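You operate a simulated robot arm through the tools that you are given. There is no shell and no other tool. Be economical: measure what you need, move in short steps, check, and stop when the job is done.

The job below is to be done with a simulated robot arm. You get a single attempt, and the scene is never put back.

## Task
Close the assembly bench down for a change of job.
Fine: test box and yellow meter off, dial to 1, carriage to 0, the yellow-banded bench drawer shut.
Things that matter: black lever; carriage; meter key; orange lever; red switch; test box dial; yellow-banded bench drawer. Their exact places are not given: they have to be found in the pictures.

The check looks at the end state, three seconds after you hand in, the way a careful person would. Anything else that was tipped, shoved, dropped, spilled or broken makes it a failure.

## Robot
A 7-joint arm with a fingered hand on a trunk, on a base that drives. Base frame: it is fixed to the floor where the robot stands at the start and does not move with it; the origin is under the middle of the robot, x ahead of it, y to its left, z up. Readings come in cm, degrees, newtons and seconds.
With the tool pointing down near the work surface it reaches from about 30 to 70 cm from the robot's upright axis, wherever it stands. Its first joint turns from -166.0 to 166.0 degrees. Places, roughly: black lever [50, -100, 90]; carriage [50, -60, 90]; meter key [30, -50, 80]; orange lever [40, -100, 90]; red switch [40, 0, 80]; test box dial [40, 0, 80]; yellow-banded bench drawer [30, -80, 60]. Payload 3.4 kg.
The tool frame sits at the grasp point between the pads (the TCP): z along the fingers, y along the line on which they close. The tips reach 2.5 cm beyond it. Largest opening 8.8 cm; the body of the gripper starts 2.9 cm behind the TCP. The gripper is a hand of 3 fingers: y runs from the thumb to the fingers, the wrist lies at [-1.3, -10.6, -17.4] in the tool frame, and closing takes about 1.5 s.
Orientation is that of the tool frame in the base frame, as a unit quaternion [x, y, z, w]. With the fingers straight down and the wrist toward the robot, the tool's x, y and z point along [0, 1, 0], [1, 0, 0] and [0, 0, -1] of the base frame.

## Interface
- The arm moves only by the tool play_rows. Its argument "motion" is a list of rows, each an object of numbers (a shift or turn left out is 0, a gripper value left out holds the last): "wx", "wy", "wz": the turn, a rotation vector about the tool's x, y, z in degrees; "dx", "dy", "dz": the shift along the tool's x, y, z in cm; "hand": the gripper command, from -1 (fully open) to 1 (shut), values between in proportion. In form: [{"wx": .., "wy": .., "wz": .., "dx": .., "dy": .., "dz": .., "hand": ..}, ...]. A call has 1 to 10 rows; each row shifts and turns the commanded pose from where the row before left it, along the tool's axes as they then stand. Rows are played at 5 a second. More than 5 cm and 8.6 degrees between two rows, or a gripper value outside its range, and nothing of the call is played. Where a pose cannot be reached the arm comes as near as it can. A force on the tool above 40 N (or 10 N above the force at the start of the call, whichever is more), or a blocked arm, ends the call early, and 0.2 s more pass. The fingers move at their own pace (about 7.2 cm/s each) and stop on an object; they squeeze with about 21 N. The grip force told is the motor's: it shows also when the fingers shut on nothing. Time passes only in rows, and 0.2 s behind the last, so rows that do not move let the fingers close. It gives the time, the measured TCP pose, the force on the tool (base axes), the opening and the grip force at its end, in the units of the frame above (readings bear some noise), with the torque about the TCP (base axes, N m) and any sound that the robot's microphone picked up.
- Cameras (640 x 400 px; columns grow to the right, rows downward): "scene" is now at [0.67, 12.1, 148.47]; the picture's right is [-0.61, -0.79, 0.00], its down [-0.57, 0.44, -0.70] and it looks along [0.55, -0.43, -0.71] (base axes); focal length 275 px, centre (320, 200). "wrist" rides on the gripper at [5.8, -8.5, -9.9] in the tool frame; the picture's right is [-0.67, 0.35, -0.66], its down [-0.69, -0.63, 0.37] and it looks along [-0.29, 0.69, 0.66] (tool axes); focal length 261 px, centre (320, 200).
- snapshot(camera): a new picture of that camera. No time passes.
- raise_lower(by): slides the trunk up (or, below 0, down) by that many cm; the arm and the scene camera ride with it, the base frame stays. It gives what a move gives, with no picture.
- base_move(legs): drives the robot by 1 to 6 legs, each [ahead, left, turn to the left] in cm, cm and degrees, along the robot's own axes; the way and the turn of a leg run together, so that a leg with both is an arc; at most 150 cm and 180 degrees a leg. The arm and the cameras ride along, it lands a little off, and it stops where it bumps. It gives what a move gives.
- grasp_type(shape): the hand has 3 fingers and takes this shape, open, in about a second: jaw (thumb against the fingers, like two jaws); tri (thumb and two fingers); tip (a fingertip pinch); poke (one finger out to press); point (the index stretched); flat (the hand flat); cup (the hand cupped); fist (a fist). The gripper value then closes the fingers along that shape, each until it touches; the sizes above hold for jaw. It gives what a move gives, with no picture.
- turn_head(pan, tilt): turns the head with the scene camera to pan (to the left, within 155 degrees either way) and tilt (down, from -29 to 69), counted from straight ahead of the robot. It gives what a move gives.
- pixel_to_xyz(camera, pixels): for up to 12 pixels [column, row] of the newest picture of that camera ("zoom" is the newest enlarged one), the place [x, y, z] in the base frame of the surface seen there, good to about 0.2 cm, but the place of the scene camera against the robot may be out by one fixed shift of up to 1.8 cm in any direction. No time passes.
- close_up(camera, box): a new picture of the part [left, top, right, bottom] of that camera's present view, enlarged. No time passes.
- finish_job(): hands the job in; it is judged then, once.

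Keep the steps short. Do not move on a guess: measure, check each grasp and each placing, and mend mistakes. In all there are 80 turns and 52 pictures (those below and enlarged ones count). Leave the gripper open and the arm clear of the work at the hand-in unless told otherwise, and finish with a single line.

The tools are called after ">>>" as name(argument=value, ...) on one line, values as JSON. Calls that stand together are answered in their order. play_rows: Moves the arm, as the interface text tells. Its arguments: {"type":"object","properties":{"motion":{"type":"array"}},"required":["motion"]} The other tools are called the same way: raise_lower (by) slides the trunk up or down; grasp_type (shape) gives the hand a shape; base_move (legs) drives the base; turn_head (pan, tilt) turns the head that bears the scene camera; snapshot (camera) takes a picture; pixel_to_xyz (camera, pixels) gives the place of the surface under pixels of a picture; close_up (camera, box) takes an enlarged picture of a part of a camera's view; finish_job () hands the job in.

At the start:

```text
clock: 0.0
tool_pos: [36.82, -28.66, 108.7]
tcp_rot: [0.707, 0.707, 0.0, 0.0]
wrist_force: [-0.6, -0.3, 0.7]
wrist_torque: [0.0, 0.02, 0.01]
opening: 8.75
finger_force: 0.0
shape: jaw
trunk travel left (down, up): [-50.0, 9.0]
robot x, y, heading: [0.18, 0.3, 0.3]
head pan, tilt: [-37.6, 45.6]
```

scene: 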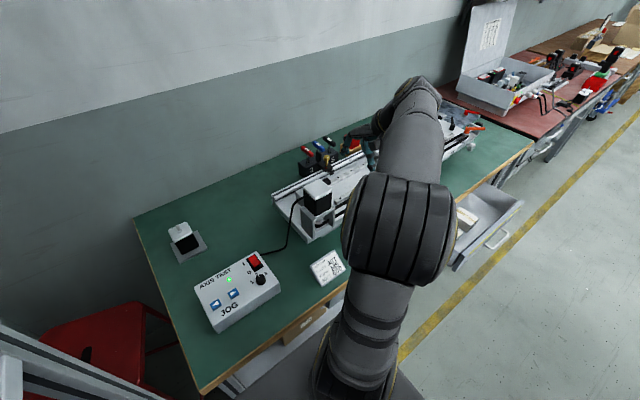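
wrist: 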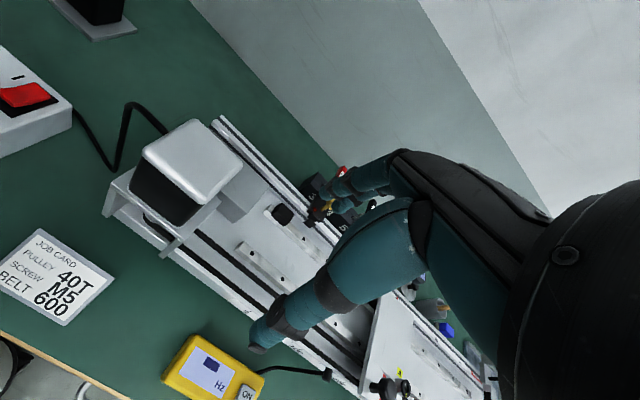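

I see the test box at the left of the bench (scene ~235,290), the yellow meter in the wrist picture, the drawer open on the right. First I enlarge the test box and pan the head to see the rest.

>>> close_up(camera="scene", box=[180, 230, 360, 342])

>>> close_up(camera="scene", box=[400, 80, 560, 280])

>>> close_up(camera="wrist", box=[100, 200, 520, 400])

```text
3.56 times, centred on (270, 286) of scene
```

zoom: 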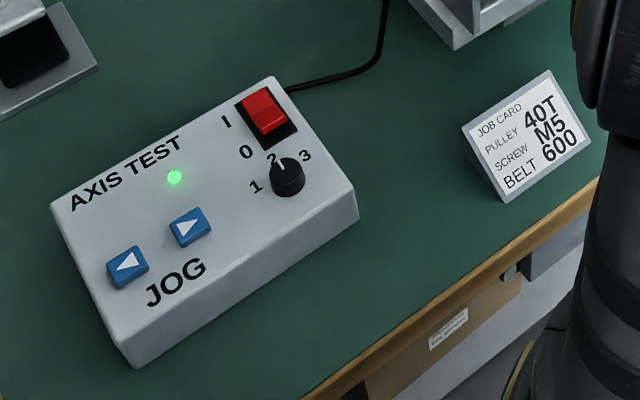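

```text
2.00 times, centred on (480, 180) of scene
```

zoom: 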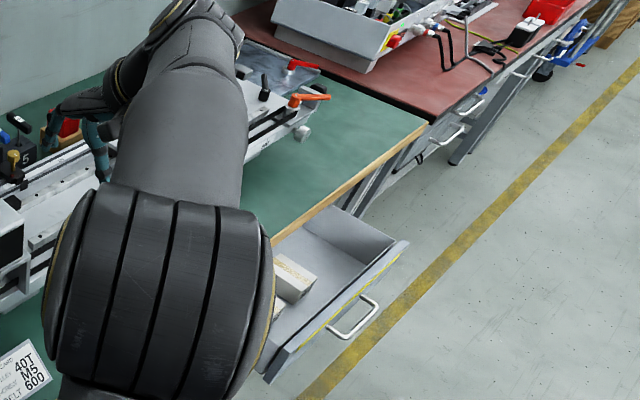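

```text
1.52 times, centred on (310, 300) of wrist
```

zoom: 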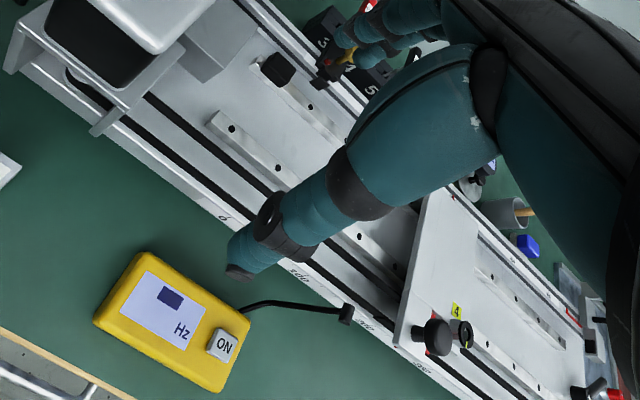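

The axis has a scale, the carriage may sit further right with levers. I turn the head to look along the bench to the right.

>>> turn_head(pan=-60, tilt=35)

>>> snapshot(camera="scene")

```text
clock: 0.9
tool_pos: [36.64, -28.66, 108.71]
tcp_rot: [0.707, 0.707, 0.0, -0.001]
wrist_force: [-0.1, 0.1, 0.6]
wrist_torque: [-0.02, 0.0, 0.0]
opening: 8.76
finger_force: 0.0
shape: jaw
trunk travel left (down, up): [-50.0, 9.0]
robot x, y, heading: [0.33, -0.03, -0.2]
head pan, tilt: [-60.0, 35.0]
```

```text
46 pictures are left
```

scene: 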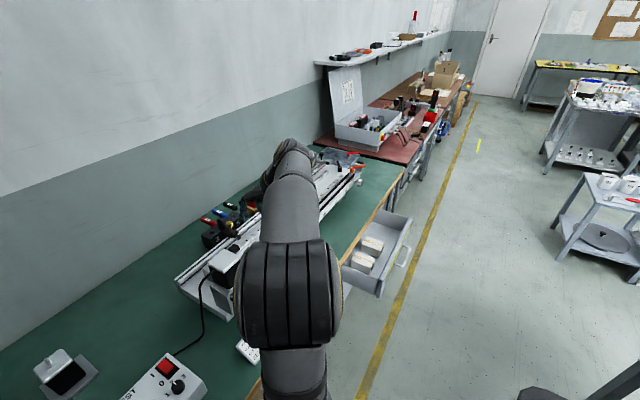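

I measure the drawer's front and handle, the bench edge, and the test box.

>>> pixel_to_xyz(camera="scene", pixels=[[405, 256], [411, 220], [378, 295], [401, 175], [365, 230], [166, 368], [179, 388], [340, 160], [180, 280], [255, 385]])

```text
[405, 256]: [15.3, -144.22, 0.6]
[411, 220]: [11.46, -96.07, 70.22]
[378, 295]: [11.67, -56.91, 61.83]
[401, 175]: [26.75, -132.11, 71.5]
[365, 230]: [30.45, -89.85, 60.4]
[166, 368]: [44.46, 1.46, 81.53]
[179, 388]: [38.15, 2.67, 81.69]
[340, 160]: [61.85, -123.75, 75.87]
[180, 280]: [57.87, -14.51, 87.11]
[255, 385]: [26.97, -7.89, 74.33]
```

Before driving I look right/behind for obstacles.

>>> turn_head(pan=-115, tilt=45)

>>> snapshot(camera="scene")

```text
clock: 2.1
tool_pos: [36.7, -28.67, 108.74]
tcp_rot: [0.707, 0.707, 0.0, 0.0]
wrist_force: [-1.0, -0.5, -0.6]
wrist_torque: [0.01, -0.02, -0.01]
opening: 8.76
finger_force: 0.1
shape: jaw
trunk travel left (down, up): [-50.0, 9.0]
robot x, y, heading: [0.29, 0.21, -0.1]
head pan, tilt: [-115.0, 45.0]
```

```text
45 pictures are left
```

scene: 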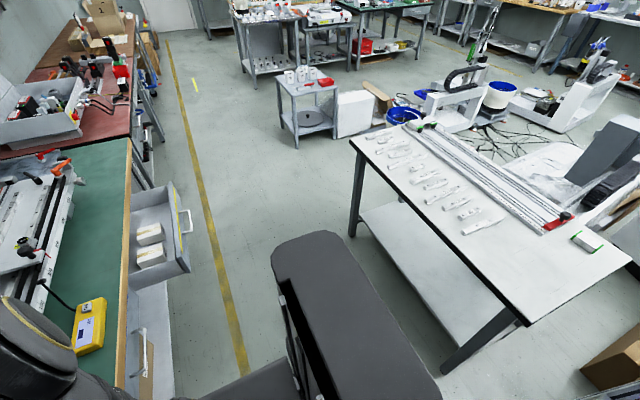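

>>> pixel_to_xyz(camera="scene", pixels=[[352, 143], [525, 322], [445, 370], [278, 85], [182, 222], [177, 200], [88, 325], [240, 370]])

>>> close_up(camera="scene", box=[0, 130, 200, 360])

```text
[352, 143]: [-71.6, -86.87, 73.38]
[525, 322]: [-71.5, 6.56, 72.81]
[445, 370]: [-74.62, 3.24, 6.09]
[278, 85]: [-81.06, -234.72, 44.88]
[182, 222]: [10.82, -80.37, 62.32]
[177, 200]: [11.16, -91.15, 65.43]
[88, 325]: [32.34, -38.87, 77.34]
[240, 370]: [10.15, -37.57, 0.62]
```

```text
1.74 times, centred on (100, 245) of scene
```

zoom: 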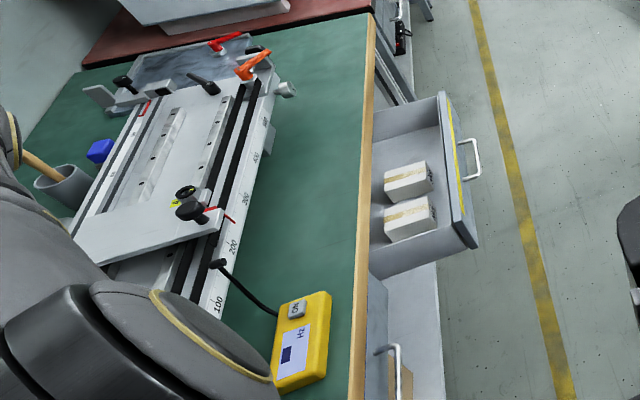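

>>> pixel_to_xyz(camera="scene", pixels=[[300, 238], [340, 330], [435, 390], [285, 300], [195, 235], [10, 300], [190, 395], [183, 212]])

```text
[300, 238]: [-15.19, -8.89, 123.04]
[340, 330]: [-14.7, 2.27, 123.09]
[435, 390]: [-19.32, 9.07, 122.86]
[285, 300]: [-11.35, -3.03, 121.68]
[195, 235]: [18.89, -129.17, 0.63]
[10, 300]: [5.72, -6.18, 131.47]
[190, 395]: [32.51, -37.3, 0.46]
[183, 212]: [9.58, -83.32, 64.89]
```

The aisle is clear (bench edge x≈27, table behind x≈−72). I back off 30 cm and slide right 70 cm to see the levers and the drawer.

>>> base_move(legs=[[-30, 0, 0], [0, -70, 0]])

>>> turn_head(pan=0, tilt=40)

>>> snapshot(camera="scene")

```text
clock: 7.5
tool_pos: [6.96, -97.65, 108.68]
tcp_rot: [0.706, 0.708, -0.001, 0.0]
wrist_force: [-0.3, -0.1, -0.6]
wrist_torque: [-0.01, 0.01, -0.01]
opening: 8.79
finger_force: 0.1
shape: jaw
trunk travel left (down, up): [-50.0, 9.0]
robot x, y, heading: [-29.33, -68.81, -0.2]
head pan, tilt: [-115.0, 45.0]
```

```text
clock: 9.5
tool_pos: [6.95, -97.81, 108.68]
tcp_rot: [0.706, 0.708, -0.001, 0.0]
wrist_force: [0.8, 0.0, -0.2]
wrist_torque: [-0.02, -0.02, 0.01]
opening: 8.76
finger_force: 0.1
shape: jaw
trunk travel left (down, up): [-50.0, 9.0]
robot x, y, heading: [-30.07, -69.41, 0.1]
head pan, tilt: [0.0, 40.0]
```

```text
43 pictures are left
```

scene: 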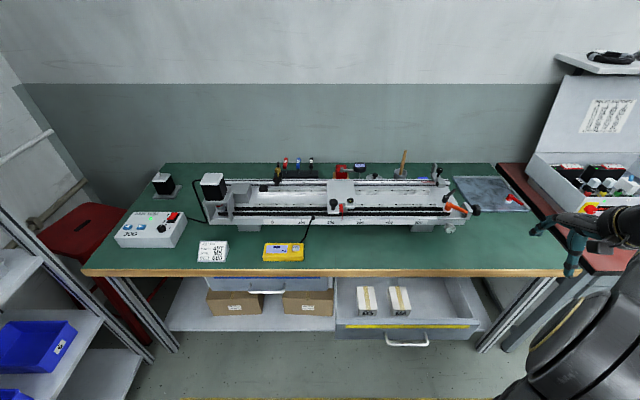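

>>> close_up(camera="scene", box=[400, 140, 540, 240])

>>> pixel_to_xyz(camera="zoom", pixels=[[260, 270], [215, 258], [175, 230], [165, 180], [300, 315], [340, 318], [500, 250], [180, 340], [100, 300]])

>>> close_up(camera="scene", box=[250, 150, 400, 270])

>>> pixel_to_xyz(camera="zoom", pixels=[[355, 210], [395, 205], [350, 175], [340, 250], [380, 130], [230, 430], [150, 420], [280, 300]])

```text
4.00 times, centred on (470, 190) of scene
```

zoom: 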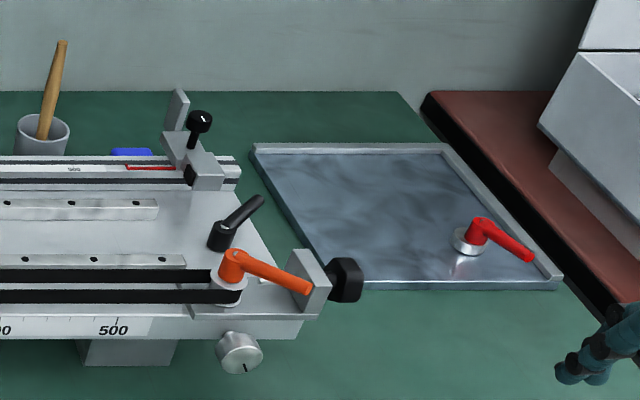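

```text
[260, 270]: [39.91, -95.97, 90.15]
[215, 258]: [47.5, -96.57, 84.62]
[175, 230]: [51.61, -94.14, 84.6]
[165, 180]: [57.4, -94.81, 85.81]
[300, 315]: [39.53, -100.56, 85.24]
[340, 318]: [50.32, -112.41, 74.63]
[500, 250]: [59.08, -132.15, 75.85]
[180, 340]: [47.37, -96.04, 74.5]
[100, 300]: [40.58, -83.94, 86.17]
```

```text
3.33 times, centred on (325, 210) of scene
```

zoom: 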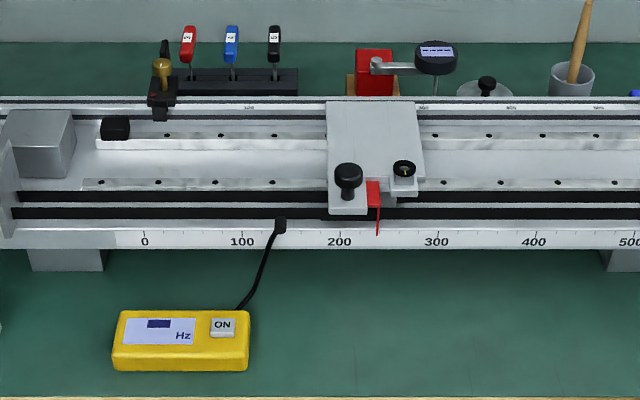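

```text
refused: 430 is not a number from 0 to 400
```

I measure the carriage, meter key and drawer handle.

>>> pixel_to_xyz(camera="zoom", pixels=[[348, 172], [404, 165], [374, 195], [377, 232], [375, 110], [220, 327], [155, 323], [145, 238], [340, 238], [435, 238], [115, 120], [350, 210]])

>>> pixel_to_xyz(camera="scene", pixels=[[407, 345], [427, 340], [388, 340], [407, 328], [345, 330], [470, 328], [407, 320], [407, 272], [369, 292], [407, 334]])

>>> close_up(camera="scene", box=[320, 260, 500, 370])

```text
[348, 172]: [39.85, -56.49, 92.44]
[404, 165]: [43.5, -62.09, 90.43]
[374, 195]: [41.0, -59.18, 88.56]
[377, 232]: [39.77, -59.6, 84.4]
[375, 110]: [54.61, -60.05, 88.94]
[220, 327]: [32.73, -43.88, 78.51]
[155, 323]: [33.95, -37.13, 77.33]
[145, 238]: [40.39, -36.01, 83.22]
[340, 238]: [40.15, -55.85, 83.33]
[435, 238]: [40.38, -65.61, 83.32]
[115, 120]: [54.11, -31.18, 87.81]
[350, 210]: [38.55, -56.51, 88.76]
```

```text
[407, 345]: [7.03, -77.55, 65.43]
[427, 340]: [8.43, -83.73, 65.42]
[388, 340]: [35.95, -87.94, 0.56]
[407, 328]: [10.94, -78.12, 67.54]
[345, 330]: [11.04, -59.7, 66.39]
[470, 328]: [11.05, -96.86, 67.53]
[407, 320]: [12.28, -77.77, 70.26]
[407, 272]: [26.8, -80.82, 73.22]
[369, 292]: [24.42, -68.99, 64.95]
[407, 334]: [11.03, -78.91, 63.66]
```

```text
3.56 times, centred on (410, 315) of scene
```

zoom: 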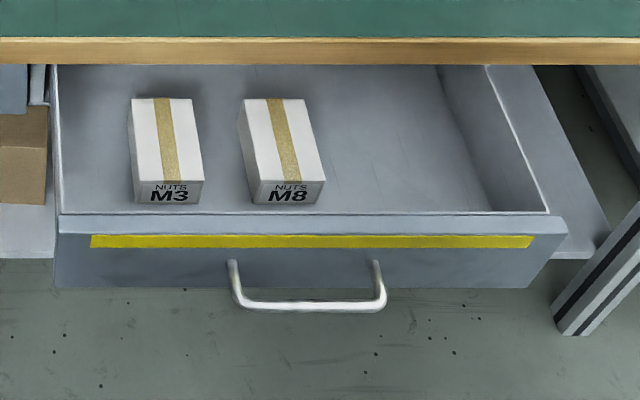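

Drawer face at x≈11, z≈62–70, y −59…−97; handle y −74…−84. Plan: tool horizontal (pointing +x), fingers shut, push the face at y≈−89. I back off 7 cm and tilt the tool forward.

>>> base_move(legs=[[-7, 0, 0]])

>>> play_rows(motion=[{"wx": -8.2, "hand": 1}, {"wx": -8.2}, {"wx": -8.2}, {"wx": -8.2}, {"wx": -8.2}, {"wx": -8.2}, {"wx": -8.2}, {"wx": -8.2}, {"wx": -8.2}, {"wx": -8.2}])

```text
clock: 10.5
tool_pos: [-0.14, -97.81, 108.79]
tcp_rot: [0.706, 0.708, -0.001, 0.0]
wrist_force: [0.4, -0.1, 0.8]
wrist_torque: [-0.01, 0.01, 0.0]
opening: 8.75
finger_force: 0.2
shape: jaw
trunk travel left (down, up): [-50.0, 9.0]
robot x, y, heading: [-36.83, -69.39, 0.4]
head pan, tilt: [0.0, 40.0]
```

```text
clock: 12.7
tool_pos: [-0.11, -97.77, 108.78]
tcp_rot: [0.533, 0.533, 0.464, 0.465]
wrist_force: [0.1, 0.6, 1.0]
wrist_torque: [0.01, 0.0, 0.01]
opening: 0.0
finger_force: 21.0
shape: jaw
trunk travel left (down, up): [-50.0, 9.0]
robot x, y, heading: [-36.66, -69.44, 0.0]
head pan, tilt: [0.0, 40.0]
```

Tool nearly horizontal. Finish the turn, shift to y≈−89, then lower the trunk to z≈66.

>>> play_rows(motion=[{"wx": -8, "dx": 3}, {"dx": 3}, {"dx": 2.8}, {}])

>>> raise_lower(by=-42.3)

>>> snapshot(camera="scene")

```text
clock: 13.7
tool_pos: [0.08, -88.79, 108.73]
tcp_rot: [0.5, 0.5, 0.5, 0.5]
wrist_force: [0.2, -0.3, 0.4]
wrist_torque: [0.02, -0.01, -0.03]
opening: 0.0
finger_force: 21.3
shape: jaw
trunk travel left (down, up): [-50.0, 9.0]
robot x, y, heading: [-36.7, -69.2, 0.1]
head pan, tilt: [0.0, 40.0]
```

```text
refused: -42.3 is not a number from -40 to 40
```

```text
39 pictures are left
```

scene: 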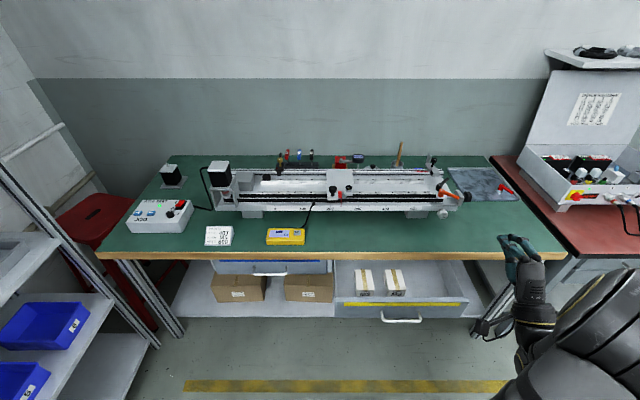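

>>> raise_lower(by=-40)

>>> raise_lower(by=-2.3)

>>> snapshot(camera="scene")

```text
clock: 17.5
tool_pos: [0.07, -88.8, 68.7]
tcp_rot: [0.5, 0.5, 0.5, 0.5]
wrist_force: [-0.7, 0.8, -0.3]
wrist_torque: [-0.01, 0.0, 0.01]
opening: 0.0
finger_force: 21.0
shape: jaw
trunk travel left (down, up): [-10.0, 49.0]
robot x, y, heading: [-36.91, -69.34, 0.2]
head pan, tilt: [0.0, 40.0]
```

```text
clock: 18.2
tool_pos: [-0.1, -88.85, 66.37]
tcp_rot: [0.499, 0.501, 0.501, 0.499]
wrist_force: [-0.7, 0.2, -0.5]
wrist_torque: [0.01, 0.0, 0.02]
opening: 0.01
finger_force: 21.5
shape: jaw
trunk travel left (down, up): [-7.7, 51.3]
robot x, y, heading: [-36.93, -69.16, -0.1]
head pan, tilt: [0.0, 40.0]
```

```text
38 pictures are left
```

scene: 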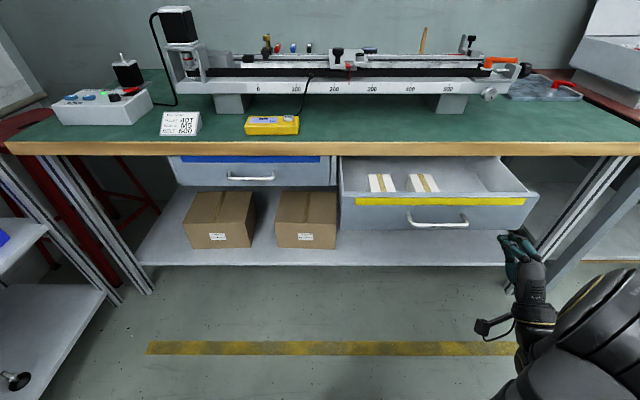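

The fingers point at the face's right part. I push forward (+x = tool z) in small steps.

>>> play_rows(motion=[{"dz": 2}, {"dz": 2}, {"dz": 2}, {"dz": 1.5}, {"dz": 1}, {"dz": 1}, {"dz": 1}, {"dz": 1}])

>>> snapshot(camera="scene")

```text
clock: 20.0
tool_pos: [11.41, -88.74, 66.31]
tcp_rot: [0.5, 0.501, 0.5, 0.5]
wrist_force: [0.6, -0.1, -0.4]
wrist_torque: [-0.03, -0.01, 0.03]
opening: 0.0
finger_force: 21.0
shape: jaw
trunk travel left (down, up): [-7.7, 51.3]
robot x, y, heading: [-36.71, -68.74, 0.3]
head pan, tilt: [0.0, 40.0]
```

```text
37 pictures are left
```

scene: 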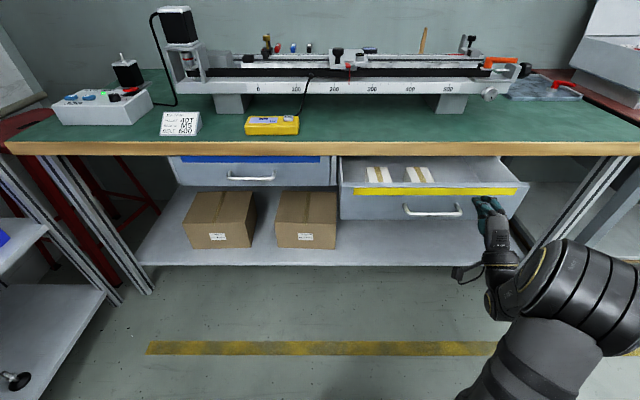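

It moves. I measure the shut blue drawer's face for the target and push on.

>>> pixel_to_xyz(camera="scene", pixels=[[290, 178], [200, 175], [250, 147], [435, 200], [387, 172], [387, 180]])

>>> play_rows(motion=[{"dz": 1.2}, {"dz": 1.2}, {"dz": 1.2}, {"dz": 1.2}, {"dz": 1.2}, {"dz": 1.2}, {"dz": 1}])

>>> snapshot(camera="scene")

```text
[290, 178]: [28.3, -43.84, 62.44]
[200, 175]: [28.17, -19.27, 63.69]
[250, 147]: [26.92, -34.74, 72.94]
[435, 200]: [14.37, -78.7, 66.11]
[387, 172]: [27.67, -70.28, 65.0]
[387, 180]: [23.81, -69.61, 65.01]
```

```text
clock: 21.6
tool_pos: [19.58, -88.79, 66.37]
tcp_rot: [0.5, 0.5, 0.5, 0.5]
wrist_force: [-0.2, 0.6, -0.1]
wrist_torque: [0.01, 0.04, 0.03]
opening: 0.02
finger_force: 21.0
shape: jaw
trunk travel left (down, up): [-7.7, 51.3]
robot x, y, heading: [-36.99, -69.0, 0.1]
head pan, tilt: [0.0, 40.0]
```

```text
36 pictures are left
```

scene: 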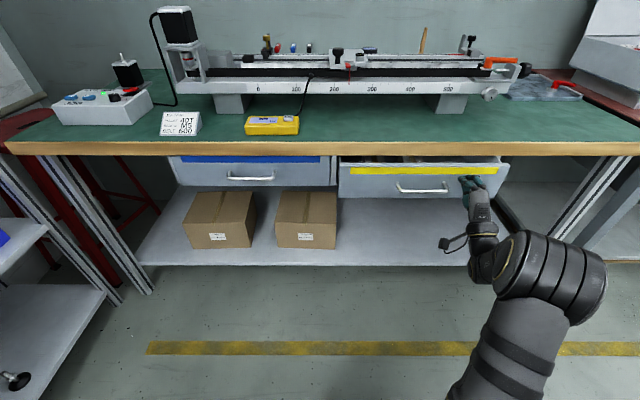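

>>> play_rows(motion=[{"dz": 1.2}, {"dz": 1.2}, {"dz": 1.2}, {"dz": 1}, {"dz": 0.8}, {"dz": 0.6}, {"dz": 0.5}, {"dz": 0.5}, {"dz": 0.5}])

>>> snapshot(camera="scene")

>>> pixel_to_xyz(camera="scene", pixels=[[370, 182], [450, 180], [290, 178]])

```text
clock: 23.1
tool_pos: [25.33, -88.7, 66.42]
tcp_rot: [0.498, 0.5, 0.501, 0.5]
wrist_force: [-23.7, 4.4, 2.2]
wrist_torque: [0.0, 0.01, 0.06]
opening: 0.0
finger_force: 21.1
shape: jaw
trunk travel left (down, up): [-7.7, 51.3]
robot x, y, heading: [-36.93, -69.29, 0.2]
head pan, tilt: [0.0, 40.0]
stopped in row 7: the force on the tool passed its limit at 52 N (the readings are from after the stop); the commanded pose is now the measured one
```

```text
35 pictures are left
```

scene: 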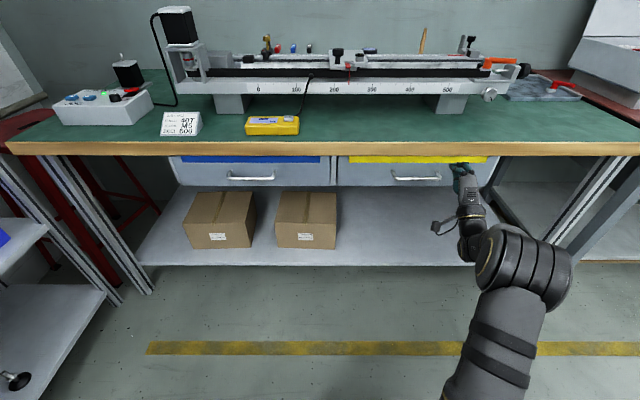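

```text
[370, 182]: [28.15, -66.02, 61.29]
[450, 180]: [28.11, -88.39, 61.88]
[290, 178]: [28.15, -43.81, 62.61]
```

Drawer is flush with its neighbour (x≈28.1). I withdraw, then raise the trunk.

>>> play_rows(motion=[{"dz": -4}, {"dz": -4}, {"dz": -4}, {"dz": -4}, {"dz": -4}, {"dz": -4}, {}])

>>> raise_lower(by=40)

>>> play_rows(motion=[{"wx": 8.2}, {"wx": 8.2}, {"wx": 8.2}, {"wx": 8.2}, {"wx": 8.2}, {"wx": 8.2}, {"wx": 8.2}, {"wx": 8.2}, {"wx": 8.2}, {"wx": 8.2}])

>>> play_rows(motion=[{"wx": 8}, {"hand": -1}, {}, {}])

```text
clock: 24.7
tool_pos: [1.9, -88.98, 66.09]
tcp_rot: [0.5, 0.5, 0.5, 0.499]
wrist_force: [-0.1, -0.3, -1.0]
wrist_torque: [-0.02, 0.01, -0.02]
opening: 0.0
finger_force: 20.7
shape: jaw
trunk travel left (down, up): [-7.7, 51.3]
robot x, y, heading: [-36.77, -69.1, 0.1]
head pan, tilt: [0.0, 40.0]
```

```text
clock: 28.5
tool_pos: [1.88, -88.85, 106.01]
tcp_rot: [0.499, 0.5, 0.5, 0.5]
wrist_force: [0.5, -0.2, -0.4]
wrist_torque: [-0.02, -0.03, 0.0]
opening: 0.0
finger_force: 20.9
shape: jaw
trunk travel left (down, up): [-47.7, 11.3]
robot x, y, heading: [-36.75, -69.27, -0.1]
head pan, tilt: [0.0, 40.0]
```

```text
clock: 30.7
tool_pos: [1.9, -88.9, 106.15]
tcp_rot: [0.704, 0.707, 0.048, 0.049]
wrist_force: [-0.3, 0.2, 0.7]
wrist_torque: [0.01, -0.01, -0.05]
opening: 0.0
finger_force: 20.9
shape: jaw
trunk travel left (down, up): [-47.7, 11.3]
robot x, y, heading: [-36.65, -69.25, -0.1]
head pan, tilt: [0.0, 40.0]
```

```text
clock: 31.7
tool_pos: [1.97, -88.75, 106.08]
tcp_rot: [0.707, 0.707, 0.0, 0.0]
wrist_force: [0.5, 0.1, -1.0]
wrist_torque: [0.01, -0.02, 0.01]
opening: 8.77
finger_force: 0.0
shape: jaw
trunk travel left (down, up): [-47.7, 11.3]
robot x, y, heading: [-36.75, -69.25, 0.3]
head pan, tilt: [0.0, 40.0]
```

Drive ahead 33 cm and look down at the axis.

>>> base_move(legs=[[33, 0, 0]])

>>> turn_head(pan=-20, tilt=50)

>>> snapshot(camera="scene")

>>> snapshot(camera="wrist")

```text
clock: 33.9
tool_pos: [35.06, -88.72, 106.01]
tcp_rot: [0.706, 0.709, 0.0, 0.0]
wrist_force: [0.2, -0.6, 0.4]
wrist_torque: [-0.01, 0.02, -0.01]
opening: 8.76
finger_force: 0.0
shape: jaw
trunk travel left (down, up): [-47.7, 11.3]
robot x, y, heading: [-3.37, -68.92, -0.2]
head pan, tilt: [0.0, 40.0]
```

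```text
clock: 34.7
tool_pos: [35.04, -88.73, 105.99]
tcp_rot: [0.706, 0.708, 0.0, 0.0]
wrist_force: [0.7, -0.1, -0.3]
wrist_torque: [0.0, 0.0, 0.02]
opening: 8.78
finger_force: 0.0
shape: jaw
trunk travel left (down, up): [-47.7, 11.3]
robot x, y, heading: [-3.8, -69.31, 0.0]
head pan, tilt: [-20.0, 50.0]
```

```text
34 pictures are left
```

scene: 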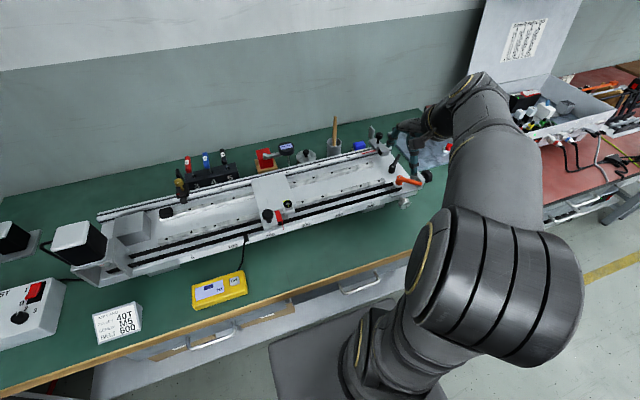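

```text
33 pictures are left
```

wrist: 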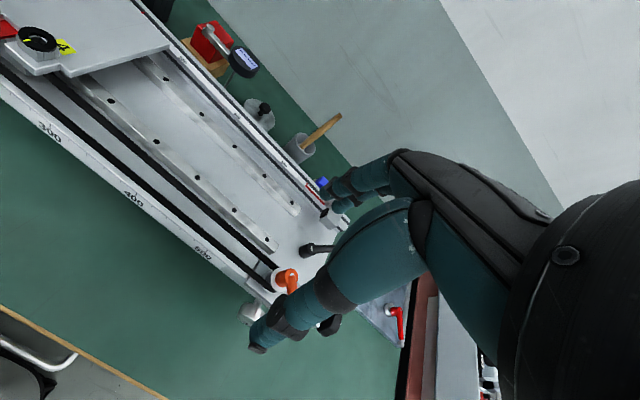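

>>> close_up(camera="scene", box=[230, 170, 330, 250])

>>> close_up(camera="scene", box=[350, 120, 450, 220])

```text
5.00 times, centred on (280, 210) of scene
```

zoom: 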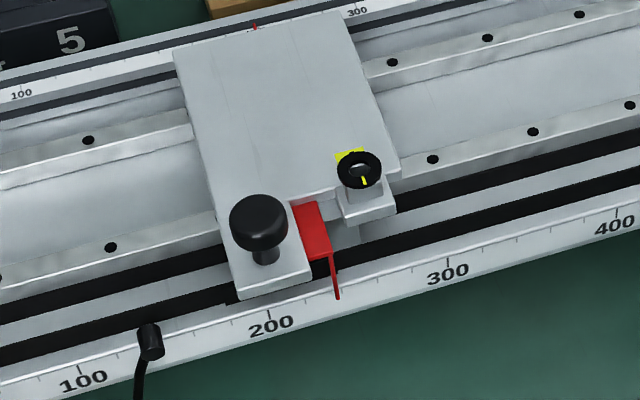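

```text
4.00 times, centred on (400, 170) of scene
```

zoom: 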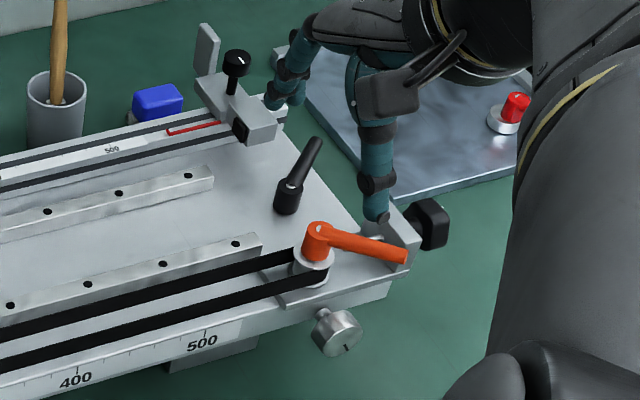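

The carriage pointer is at ~237; it must go to 0. I measure its right edge for a gentle push toward +y.

>>> pixel_to_xyz(camera="scene", pixels=[[285, 178], [288, 188], [292, 202], [270, 190], [298, 190], [296, 184], [293, 177], [300, 199], [283, 216], [268, 213], [288, 205], [234, 282]])

```text
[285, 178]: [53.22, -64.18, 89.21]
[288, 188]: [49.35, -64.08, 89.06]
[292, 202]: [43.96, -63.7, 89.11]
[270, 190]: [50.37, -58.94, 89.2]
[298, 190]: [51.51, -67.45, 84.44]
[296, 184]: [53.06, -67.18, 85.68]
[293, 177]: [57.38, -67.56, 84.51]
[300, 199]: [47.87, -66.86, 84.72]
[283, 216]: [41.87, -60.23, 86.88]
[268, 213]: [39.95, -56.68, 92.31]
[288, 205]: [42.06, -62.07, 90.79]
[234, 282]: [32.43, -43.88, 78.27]
```

Plate right edge y≈−64.2, top z≈89.2. I move above (51,−70) with fingers shut.

>>> play_rows(motion=[{"dx": 3.1, "dy": 2.7, "hand": 1}, {"dx": 3.1, "dy": 2.7}, {"dx": 3.1, "dy": 2.7}, {"dx": 3.1, "dy": 2.7}, {"dx": 3.1, "dy": 2.7}, {"dx": 3.1, "dy": 2.4}, {}])

>>> play_rows(motion=[{"dz": 3}, {"dz": 3}, {"dz": 3}, {"dz": 3}, {"dz": 2}, {"dz": 1.5}, {}])

>>> snapshot(camera="scene")

>>> snapshot(camera="wrist")

```text
clock: 36.3
tool_pos: [51.19, -70.0, 106.03]
tcp_rot: [0.707, 0.708, 0.001, -0.001]
wrist_force: [-0.5, -0.1, -0.2]
wrist_torque: [0.0, 0.01, 0.03]
opening: 0.0
finger_force: 20.7
shape: jaw
trunk travel left (down, up): [-47.7, 11.3]
robot x, y, heading: [-3.89, -69.28, 0.4]
head pan, tilt: [-20.0, 50.0]
```

```text
clock: 37.9
tool_pos: [50.87, -70.02, 90.57]
tcp_rot: [0.706, 0.708, 0.0, 0.001]
wrist_force: [-0.1, -0.4, 0.5]
wrist_torque: [0.02, 0.01, -0.01]
opening: 0.01
finger_force: 20.9
shape: jaw
trunk travel left (down, up): [-47.7, 11.3]
robot x, y, heading: [-3.43, -69.1, 0.1]
head pan, tilt: [-20.0, 50.0]
```

```text
30 pictures are left
```

scene: 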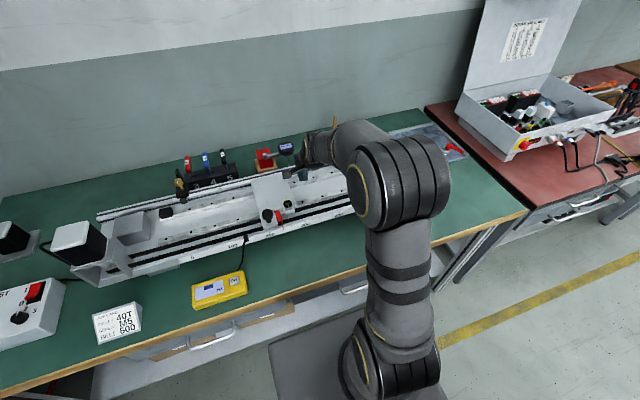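

```text
29 pictures are left
```

wrist: 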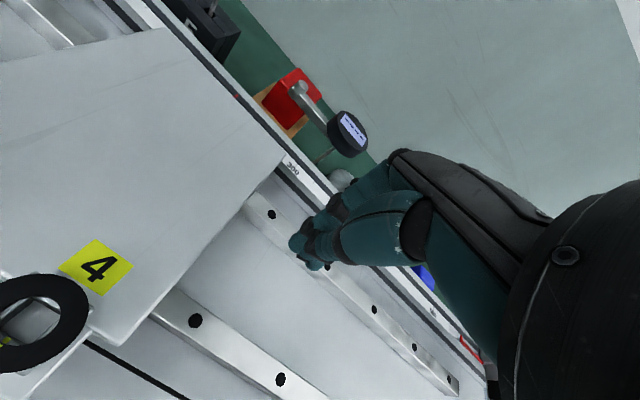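

>>> pixel_to_xyz(camera="wrist", pixels=[[300, 242], [320, 268], [272, 215], [200, 320], [230, 230], [345, 130], [230, 200]])

```text
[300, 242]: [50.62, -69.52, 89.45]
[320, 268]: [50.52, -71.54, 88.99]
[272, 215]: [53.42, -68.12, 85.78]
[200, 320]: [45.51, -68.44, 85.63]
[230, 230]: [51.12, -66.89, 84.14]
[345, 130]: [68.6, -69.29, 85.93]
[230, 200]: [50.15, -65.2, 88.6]
```

Wrist view: fingertips over (50.6,−69.5), plate edge ahead at y≈−64.5, rail tops 85.7. Lower 1.2 cm, then push +y in small steps.

>>> play_rows(motion=[{"dz": 1.2}, {"dx": 1}, {"dx": 1}, {"dx": 1}, {"dx": 0.7}, {"dx": 0.7}, {"dx": 0.7}, {"dx": 0.7}, {}])

>>> close_up(camera="scene", box=[216, 160, 344, 260])

```text
clock: 39.5
tool_pos: [50.89, -66.55, 89.37]
tcp_rot: [0.712, 0.702, -0.002, 0.003]
wrist_force: [-0.8, -18.4, 3.9]
wrist_torque: [-0.22, -0.02, -0.04]
opening: 0.01
finger_force: 21.1
shape: jaw
trunk travel left (down, up): [-47.7, 11.3]
robot x, y, heading: [-4.05, -68.97, 0.1]
head pan, tilt: [-20.0, 50.0]
stopped in row 7: the force on the tool passed its limit at 43 N (the readings are from after the stop); the commanded pose is now the measured one
```

```text
4.00 times, centred on (280, 210) of scene
```

zoom: 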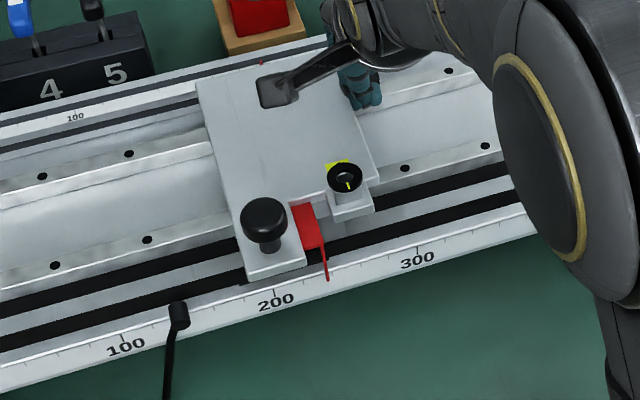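

The carriage holds against ~40 N, so something holds it (motor power or a lock). I back off, rise, then go to switch off meter and test box first (needed anyway).

>>> play_rows(motion=[{"dx": -2}, {"dx": -1.5}, {"dz": -4}, {"dz": -4}, {"dz": -4}, {"dz": -4}, {}])

>>> close_up(camera="scene", box=[180, 260, 260, 310])

>>> pixel_to_xyz(camera="zoom", pixels=[[440, 155], [420, 150], [460, 165], [440, 180], [250, 240], [400, 260]])

```text
clock: 41.1
tool_pos: [50.9, -69.27, 105.55]
tcp_rot: [0.71, 0.704, -0.002, 0.001]
wrist_force: [-0.4, -0.5, -0.5]
wrist_torque: [-0.03, -0.02, 0.0]
opening: 0.0
finger_force: 21.0
shape: jaw
trunk travel left (down, up): [-47.7, 11.3]
robot x, y, heading: [-3.89, -69.15, 0.2]
head pan, tilt: [-20.0, 50.0]
```

```text
8.00 times, centred on (220, 285) of scene
```

zoom: 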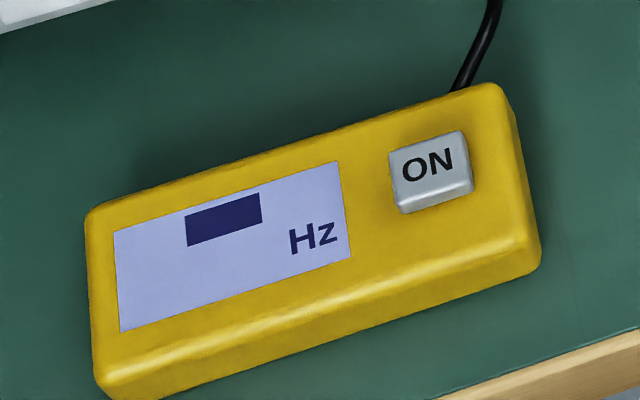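

```text
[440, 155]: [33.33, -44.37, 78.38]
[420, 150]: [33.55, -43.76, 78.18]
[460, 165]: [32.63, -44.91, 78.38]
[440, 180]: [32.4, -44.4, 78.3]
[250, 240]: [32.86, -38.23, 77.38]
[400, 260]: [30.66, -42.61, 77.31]
```

Key top at (33.0,−44.2,78.4). I pull the hand back and up, drive left 42 cm, set the poke shape and look.

>>> play_rows(motion=[{"dy": -4, "dz": -2}, {"dy": -4, "dz": -2}, {"dy": -4, "dz": -2}, {"dy": -3}, {}])

>>> base_move(legs=[[0, 42, 0]])

>>> grasp_type(shape="poke")

>>> snapshot(camera="wrist")

```text
clock: 42.3
tool_pos: [35.83, -69.29, 111.35]
tcp_rot: [0.711, 0.703, -0.002, 0.001]
wrist_force: [0.2, 1.7, 0.1]
wrist_torque: [0.0, 0.01, 0.02]
opening: 0.0
finger_force: 20.9
shape: jaw
trunk travel left (down, up): [-47.7, 11.3]
robot x, y, heading: [-3.85, -69.51, -0.0]
head pan, tilt: [-20.0, 50.0]
```

```text
clock: 44.9
tool_pos: [35.91, -27.07, 111.4]
tcp_rot: [0.713, 0.701, -0.002, 0.003]
wrist_force: [1.5, 0.7, -0.5]
wrist_torque: [-0.01, 0.0, -0.01]
opening: 0.0
finger_force: 21.0
shape: jaw
trunk travel left (down, up): [-47.7, 11.3]
robot x, y, heading: [-3.22, -26.99, -0.5]
head pan, tilt: [-20.0, 50.0]
```

```text
clock: 45.8
tool_pos: [35.98, -27.08, 111.31]
tcp_rot: [0.712, 0.702, -0.002, 0.002]
wrist_force: [0.4, 0.3, -0.1]
wrist_torque: [0.01, -0.01, 0.0]
opening: 0.01
finger_force: 0.1
shape: poke
trunk travel left (down, up): [-47.7, 11.3]
robot x, y, heading: [-3.67, -26.67, -0.3]
head pan, tilt: [-20.0, 50.0]
```

```text
26 pictures are left
```

wrist: 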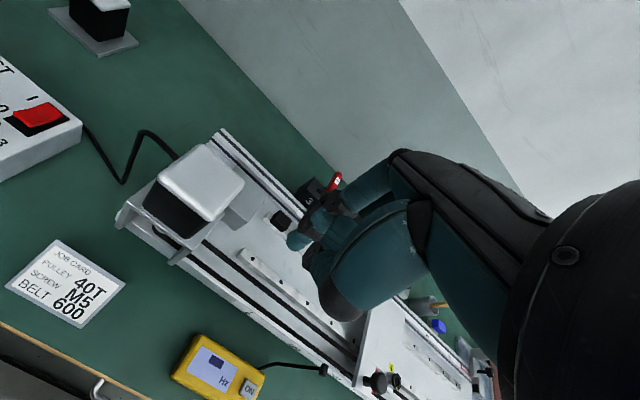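

>>> pixel_to_xyz(camera="wrist", pixels=[[297, 241], [292, 240], [300, 235], [298, 248], [340, 300], [330, 260], [247, 386], [38, 118]])

>>> close_up(camera="wrist", box=[240, 140, 440, 340])

```text
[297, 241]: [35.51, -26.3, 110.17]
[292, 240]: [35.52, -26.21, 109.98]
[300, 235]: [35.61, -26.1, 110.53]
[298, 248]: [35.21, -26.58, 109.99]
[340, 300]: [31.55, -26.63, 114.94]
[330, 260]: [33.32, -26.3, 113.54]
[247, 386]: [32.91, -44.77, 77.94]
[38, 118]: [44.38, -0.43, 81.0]
```

```text
2.00 times, centred on (340, 240) of wrist
```

zoom: 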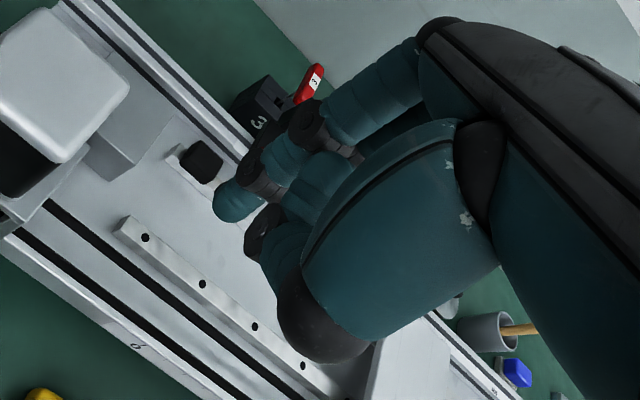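

The poke fingertip lies on the tool axis. I move above the key (wrist-cam: 32.9,−44.8,77.9) and look.

>>> play_rows(motion=[{"dx": -4.5, "dy": -0.8}, {"dx": -4.5, "dy": -0.8}, {"dx": -4.5, "dy": -0.8}, {"dx": -4.2, "dy": -0.6}, {"dz": 4.5}, {"dz": 4.5}, {"dz": 4.5}, {"dz": 4.5}, {"dz": 4}, {}])

>>> snapshot(camera="wrist")

```text
clock: 48.0
tool_pos: [32.62, -45.12, 89.39]
tcp_rot: [0.713, 0.701, -0.002, 0.002]
wrist_force: [-0.2, 0.0, -1.2]
wrist_torque: [-0.01, 0.0, 0.0]
opening: 0.0
finger_force: 0.0
shape: poke
trunk travel left (down, up): [-47.7, 11.3]
robot x, y, heading: [-3.4, -26.6, -0.5]
head pan, tilt: [-20.0, 50.0]
```

```text
24 pictures are left
```

wrist: 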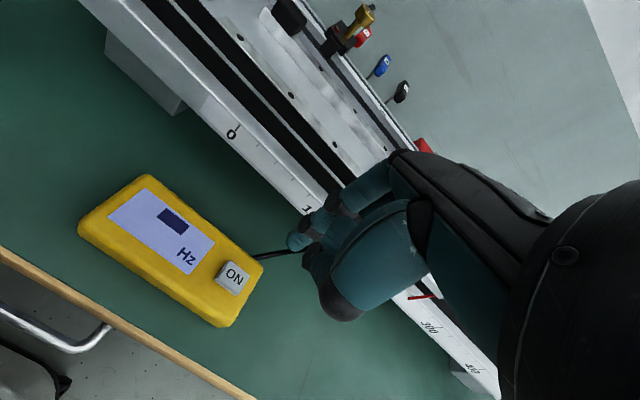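

>>> pixel_to_xyz(camera="wrist", pixels=[[232, 277], [225, 268], [240, 287], [292, 242], [297, 240], [330, 275], [310, 260]])

```text
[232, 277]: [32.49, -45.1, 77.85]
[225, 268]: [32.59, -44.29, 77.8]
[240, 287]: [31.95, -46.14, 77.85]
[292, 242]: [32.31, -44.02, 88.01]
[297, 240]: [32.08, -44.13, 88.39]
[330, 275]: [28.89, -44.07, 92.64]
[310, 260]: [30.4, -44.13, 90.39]
```

The fingertip is right above the key. Descend and press.

>>> play_rows(motion=[{"dz": 3}, {"dz": 3}, {"dz": 2}, {"dz": 0.5}, {"dz": 0.4}, {"dz": 0.3}, {"dz": 0.3}])

>>> close_up(camera="wrist", box=[140, 160, 400, 360])

```text
clock: 49.6
tool_pos: [32.72, -44.86, 79.88]
tcp_rot: [0.713, 0.702, -0.002, 0.002]
wrist_force: [-0.2, -0.9, 2.5]
wrist_torque: [-0.03, 0.01, 0.0]
opening: 0.0
finger_force: 0.0
shape: poke
trunk travel left (down, up): [-47.7, 11.3]
robot x, y, heading: [-3.55, -26.7, -0.6]
head pan, tilt: [-20.0, 50.0]
heard: click
```

```text
2.00 times, centred on (270, 260) of wrist
```

zoom: 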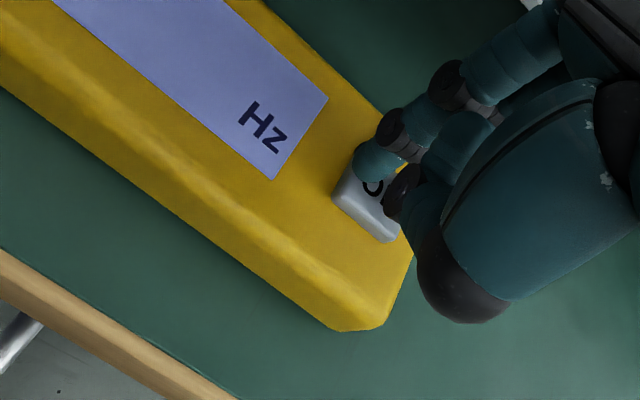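

A click. I rise and check the display.

>>> play_rows(motion=[{"dz": -2}, {"dz": -4}, {"dz": -4}, {"dz": -4}, {"dz": -4}, {"dz": -4}, {"dz": -4}, {}])

>>> snapshot(camera="wrist")

```text
clock: 51.4
tool_pos: [32.78, -44.53, 106.2]
tcp_rot: [0.713, 0.702, -0.001, 0.001]
wrist_force: [0.1, -0.6, 0.0]
wrist_torque: [0.0, -0.01, 0.03]
opening: 0.0
finger_force: 0.1
shape: poke
trunk travel left (down, up): [-47.7, 11.3]
robot x, y, heading: [-3.3, -26.67, -0.6]
head pan, tilt: [-20.0, 50.0]
```

```text
22 pictures are left
```

wrist: 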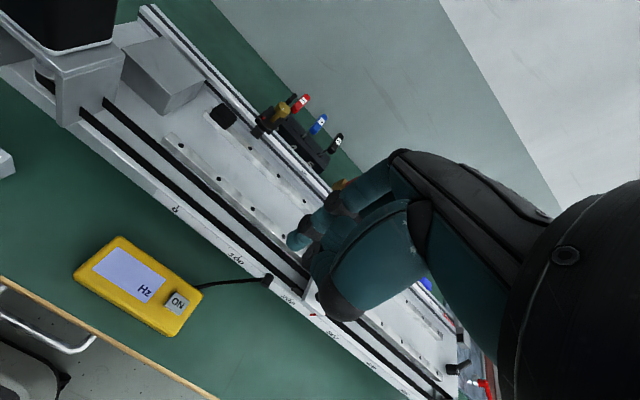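

The display is blank: meter off. Now to the test box: raise a bit and move left to above it.

>>> play_rows(motion=[{"dz": -4}, {"dx": 4.8}, {"dx": 4.8}, {"dx": 4.8}, {"dx": 4.8}, {"dx": 4.8}, {"dx": 4.8}, {"dx": 4.8}, {"dx": 4.8, "dy": 2}, {"dx": 3, "dy": 3}])

>>> play_rows(motion=[{"dz": 4.5}, {"dz": 4.5}, {"dz": 4}, {"dz": 3}, {}])

>>> snapshot(camera="wrist")

```text
refused: row 9 steps farther than a row can; nothing moved
```

```text
clock: 52.6
tool_pos: [32.67, -44.84, 89.97]
tcp_rot: [0.713, 0.701, -0.002, 0.001]
wrist_force: [0.2, 0.9, -0.3]
wrist_torque: [0.0, 0.03, 0.0]
opening: 0.02
finger_force: 0.1
shape: poke
trunk travel left (down, up): [-47.7, 11.3]
robot x, y, heading: [-3.71, -27.07, -0.3]
head pan, tilt: [-20.0, 50.0]
```

```text
21 pictures are left
```

wrist: 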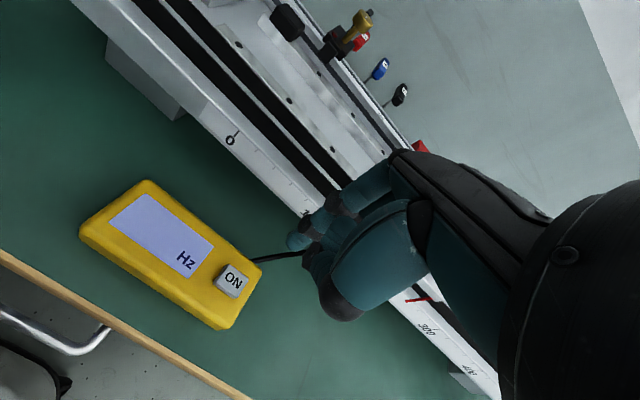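

One row was too long, so the hand came down harmlessly over the meter (which is clearly off). I rise again and move left with legal rows.

>>> play_rows(motion=[{"dz": -4.9}, {"dz": -4.9}, {"dz": -4.9}, {"dz": -4.9}, {"dx": 4.8}, {"dx": 4.8}, {"dx": 4.8}, {"dx": 4.8}, {"dx": 4.8}, {"dx": 4.8}])

>>> play_rows(motion=[{"dx": 4.8}, {"dx": 4.5, "dy": 1.5}, {"dx": 3.5, "dy": 2.5}, {"dz": 4}, {"dz": 4}, {"dz": 4}, {}])

>>> snapshot(camera="wrist")

```text
clock: 54.8
tool_pos: [33.14, -15.76, 109.24]
tcp_rot: [0.712, 0.702, -0.002, 0.002]
wrist_force: [0.1, 0.1, -0.8]
wrist_torque: [0.01, -0.01, 0.01]
opening: 0.01
finger_force: 0.0
shape: poke
trunk travel left (down, up): [-47.7, 11.3]
robot x, y, heading: [-3.4, -26.62, -0.3]
head pan, tilt: [-20.0, 50.0]
```

```text
clock: 56.4
tool_pos: [37.26, -3.44, 97.49]
tcp_rot: [0.713, 0.701, -0.002, 0.003]
wrist_force: [-0.4, -0.3, -1.0]
wrist_torque: [0.0, 0.01, 0.01]
opening: 0.01
finger_force: 0.0
shape: poke
trunk travel left (down, up): [-47.7, 11.3]
robot x, y, heading: [-3.89, -26.96, -0.6]
head pan, tilt: [-20.0, 50.0]
```

```text
20 pictures are left
```

wrist: 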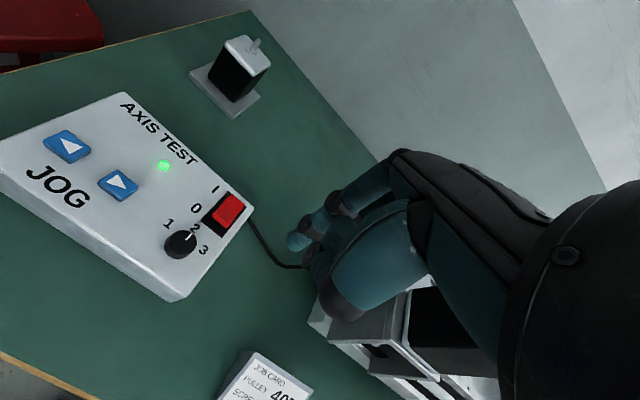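

>>> close_up(camera="wrist", box=[140, 160, 268, 260])

>>> pixel_to_xyz(camera="zoom", pixels=[[450, 245], [470, 190], [435, 290], [415, 300], [365, 270], [200, 420], [505, 170], [205, 340], [330, 330]])

```text
4.00 times, centred on (204, 210) of wrist
```

zoom: 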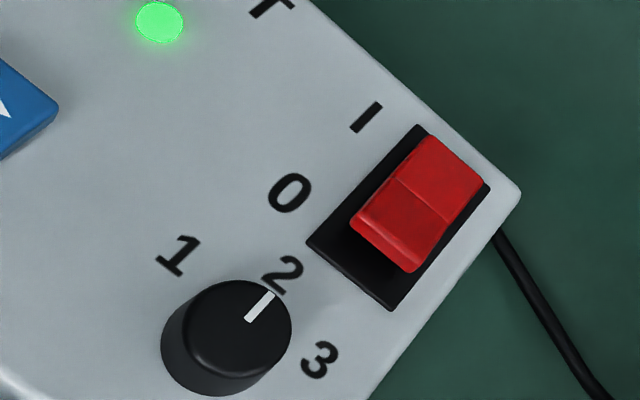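

```text
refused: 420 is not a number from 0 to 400
```

>>> pixel_to_xyz(camera="zoom", pixels=[[450, 160], [405, 220], [390, 245], [435, 190], [345, 260], [390, 300], [260, 305], [235, 330], [200, 380], [180, 255], [320, 360], [285, 272]])

```text
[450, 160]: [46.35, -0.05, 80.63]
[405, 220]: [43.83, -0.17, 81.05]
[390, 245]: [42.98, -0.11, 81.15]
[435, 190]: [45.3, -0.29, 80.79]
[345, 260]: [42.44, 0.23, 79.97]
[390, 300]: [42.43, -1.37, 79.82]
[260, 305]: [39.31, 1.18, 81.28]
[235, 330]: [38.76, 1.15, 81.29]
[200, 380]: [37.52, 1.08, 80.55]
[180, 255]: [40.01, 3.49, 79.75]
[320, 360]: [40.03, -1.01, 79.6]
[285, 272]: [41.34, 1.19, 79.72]
```

Rocker is on I (far end down, near "0" end up at (43.2,−0.2,81.1)). Dial centre (38.7,1.15), pointer toward +x = 2; 1 lies ~62° counter-clockwise. I press the 0 end.

>>> play_rows(motion=[{"dx": 3.1, "dy": 3}, {"dy": 3}, {"dz": 4}, {"dz": 4}, {"dz": 3}, {"dz": 1.5}, {}])

```text
clock: 58.0
tool_pos: [43.31, -0.29, 84.79]
tcp_rot: [0.713, 0.701, -0.002, 0.002]
wrist_force: [-0.3, -0.1, -0.3]
wrist_torque: [0.02, 0.04, -0.01]
opening: 0.02
finger_force: 0.1
shape: poke
trunk travel left (down, up): [-47.7, 11.3]
robot x, y, heading: [-3.88, -26.61, -0.7]
head pan, tilt: [-20.0, 50.0]
```

>>> play_rows(motion=[{"dz": 0.6}, {"dz": 0.5}, {"dz": 0.4}, {"dz": 0.3}, {"dz": 0.3}, {}])

```text
clock: 59.4
tool_pos: [43.39, -0.42, 83.2]
tcp_rot: [0.713, 0.701, 0.001, 0.003]
wrist_force: [4.6, 2.2, 28.3]
wrist_torque: [-0.03, -0.12, 0.05]
opening: 0.0
finger_force: 0.1
shape: poke
trunk travel left (down, up): [-47.7, 11.3]
robot x, y, heading: [-3.23, -26.55, -0.7]
head pan, tilt: [-20.0, 50.0]
```

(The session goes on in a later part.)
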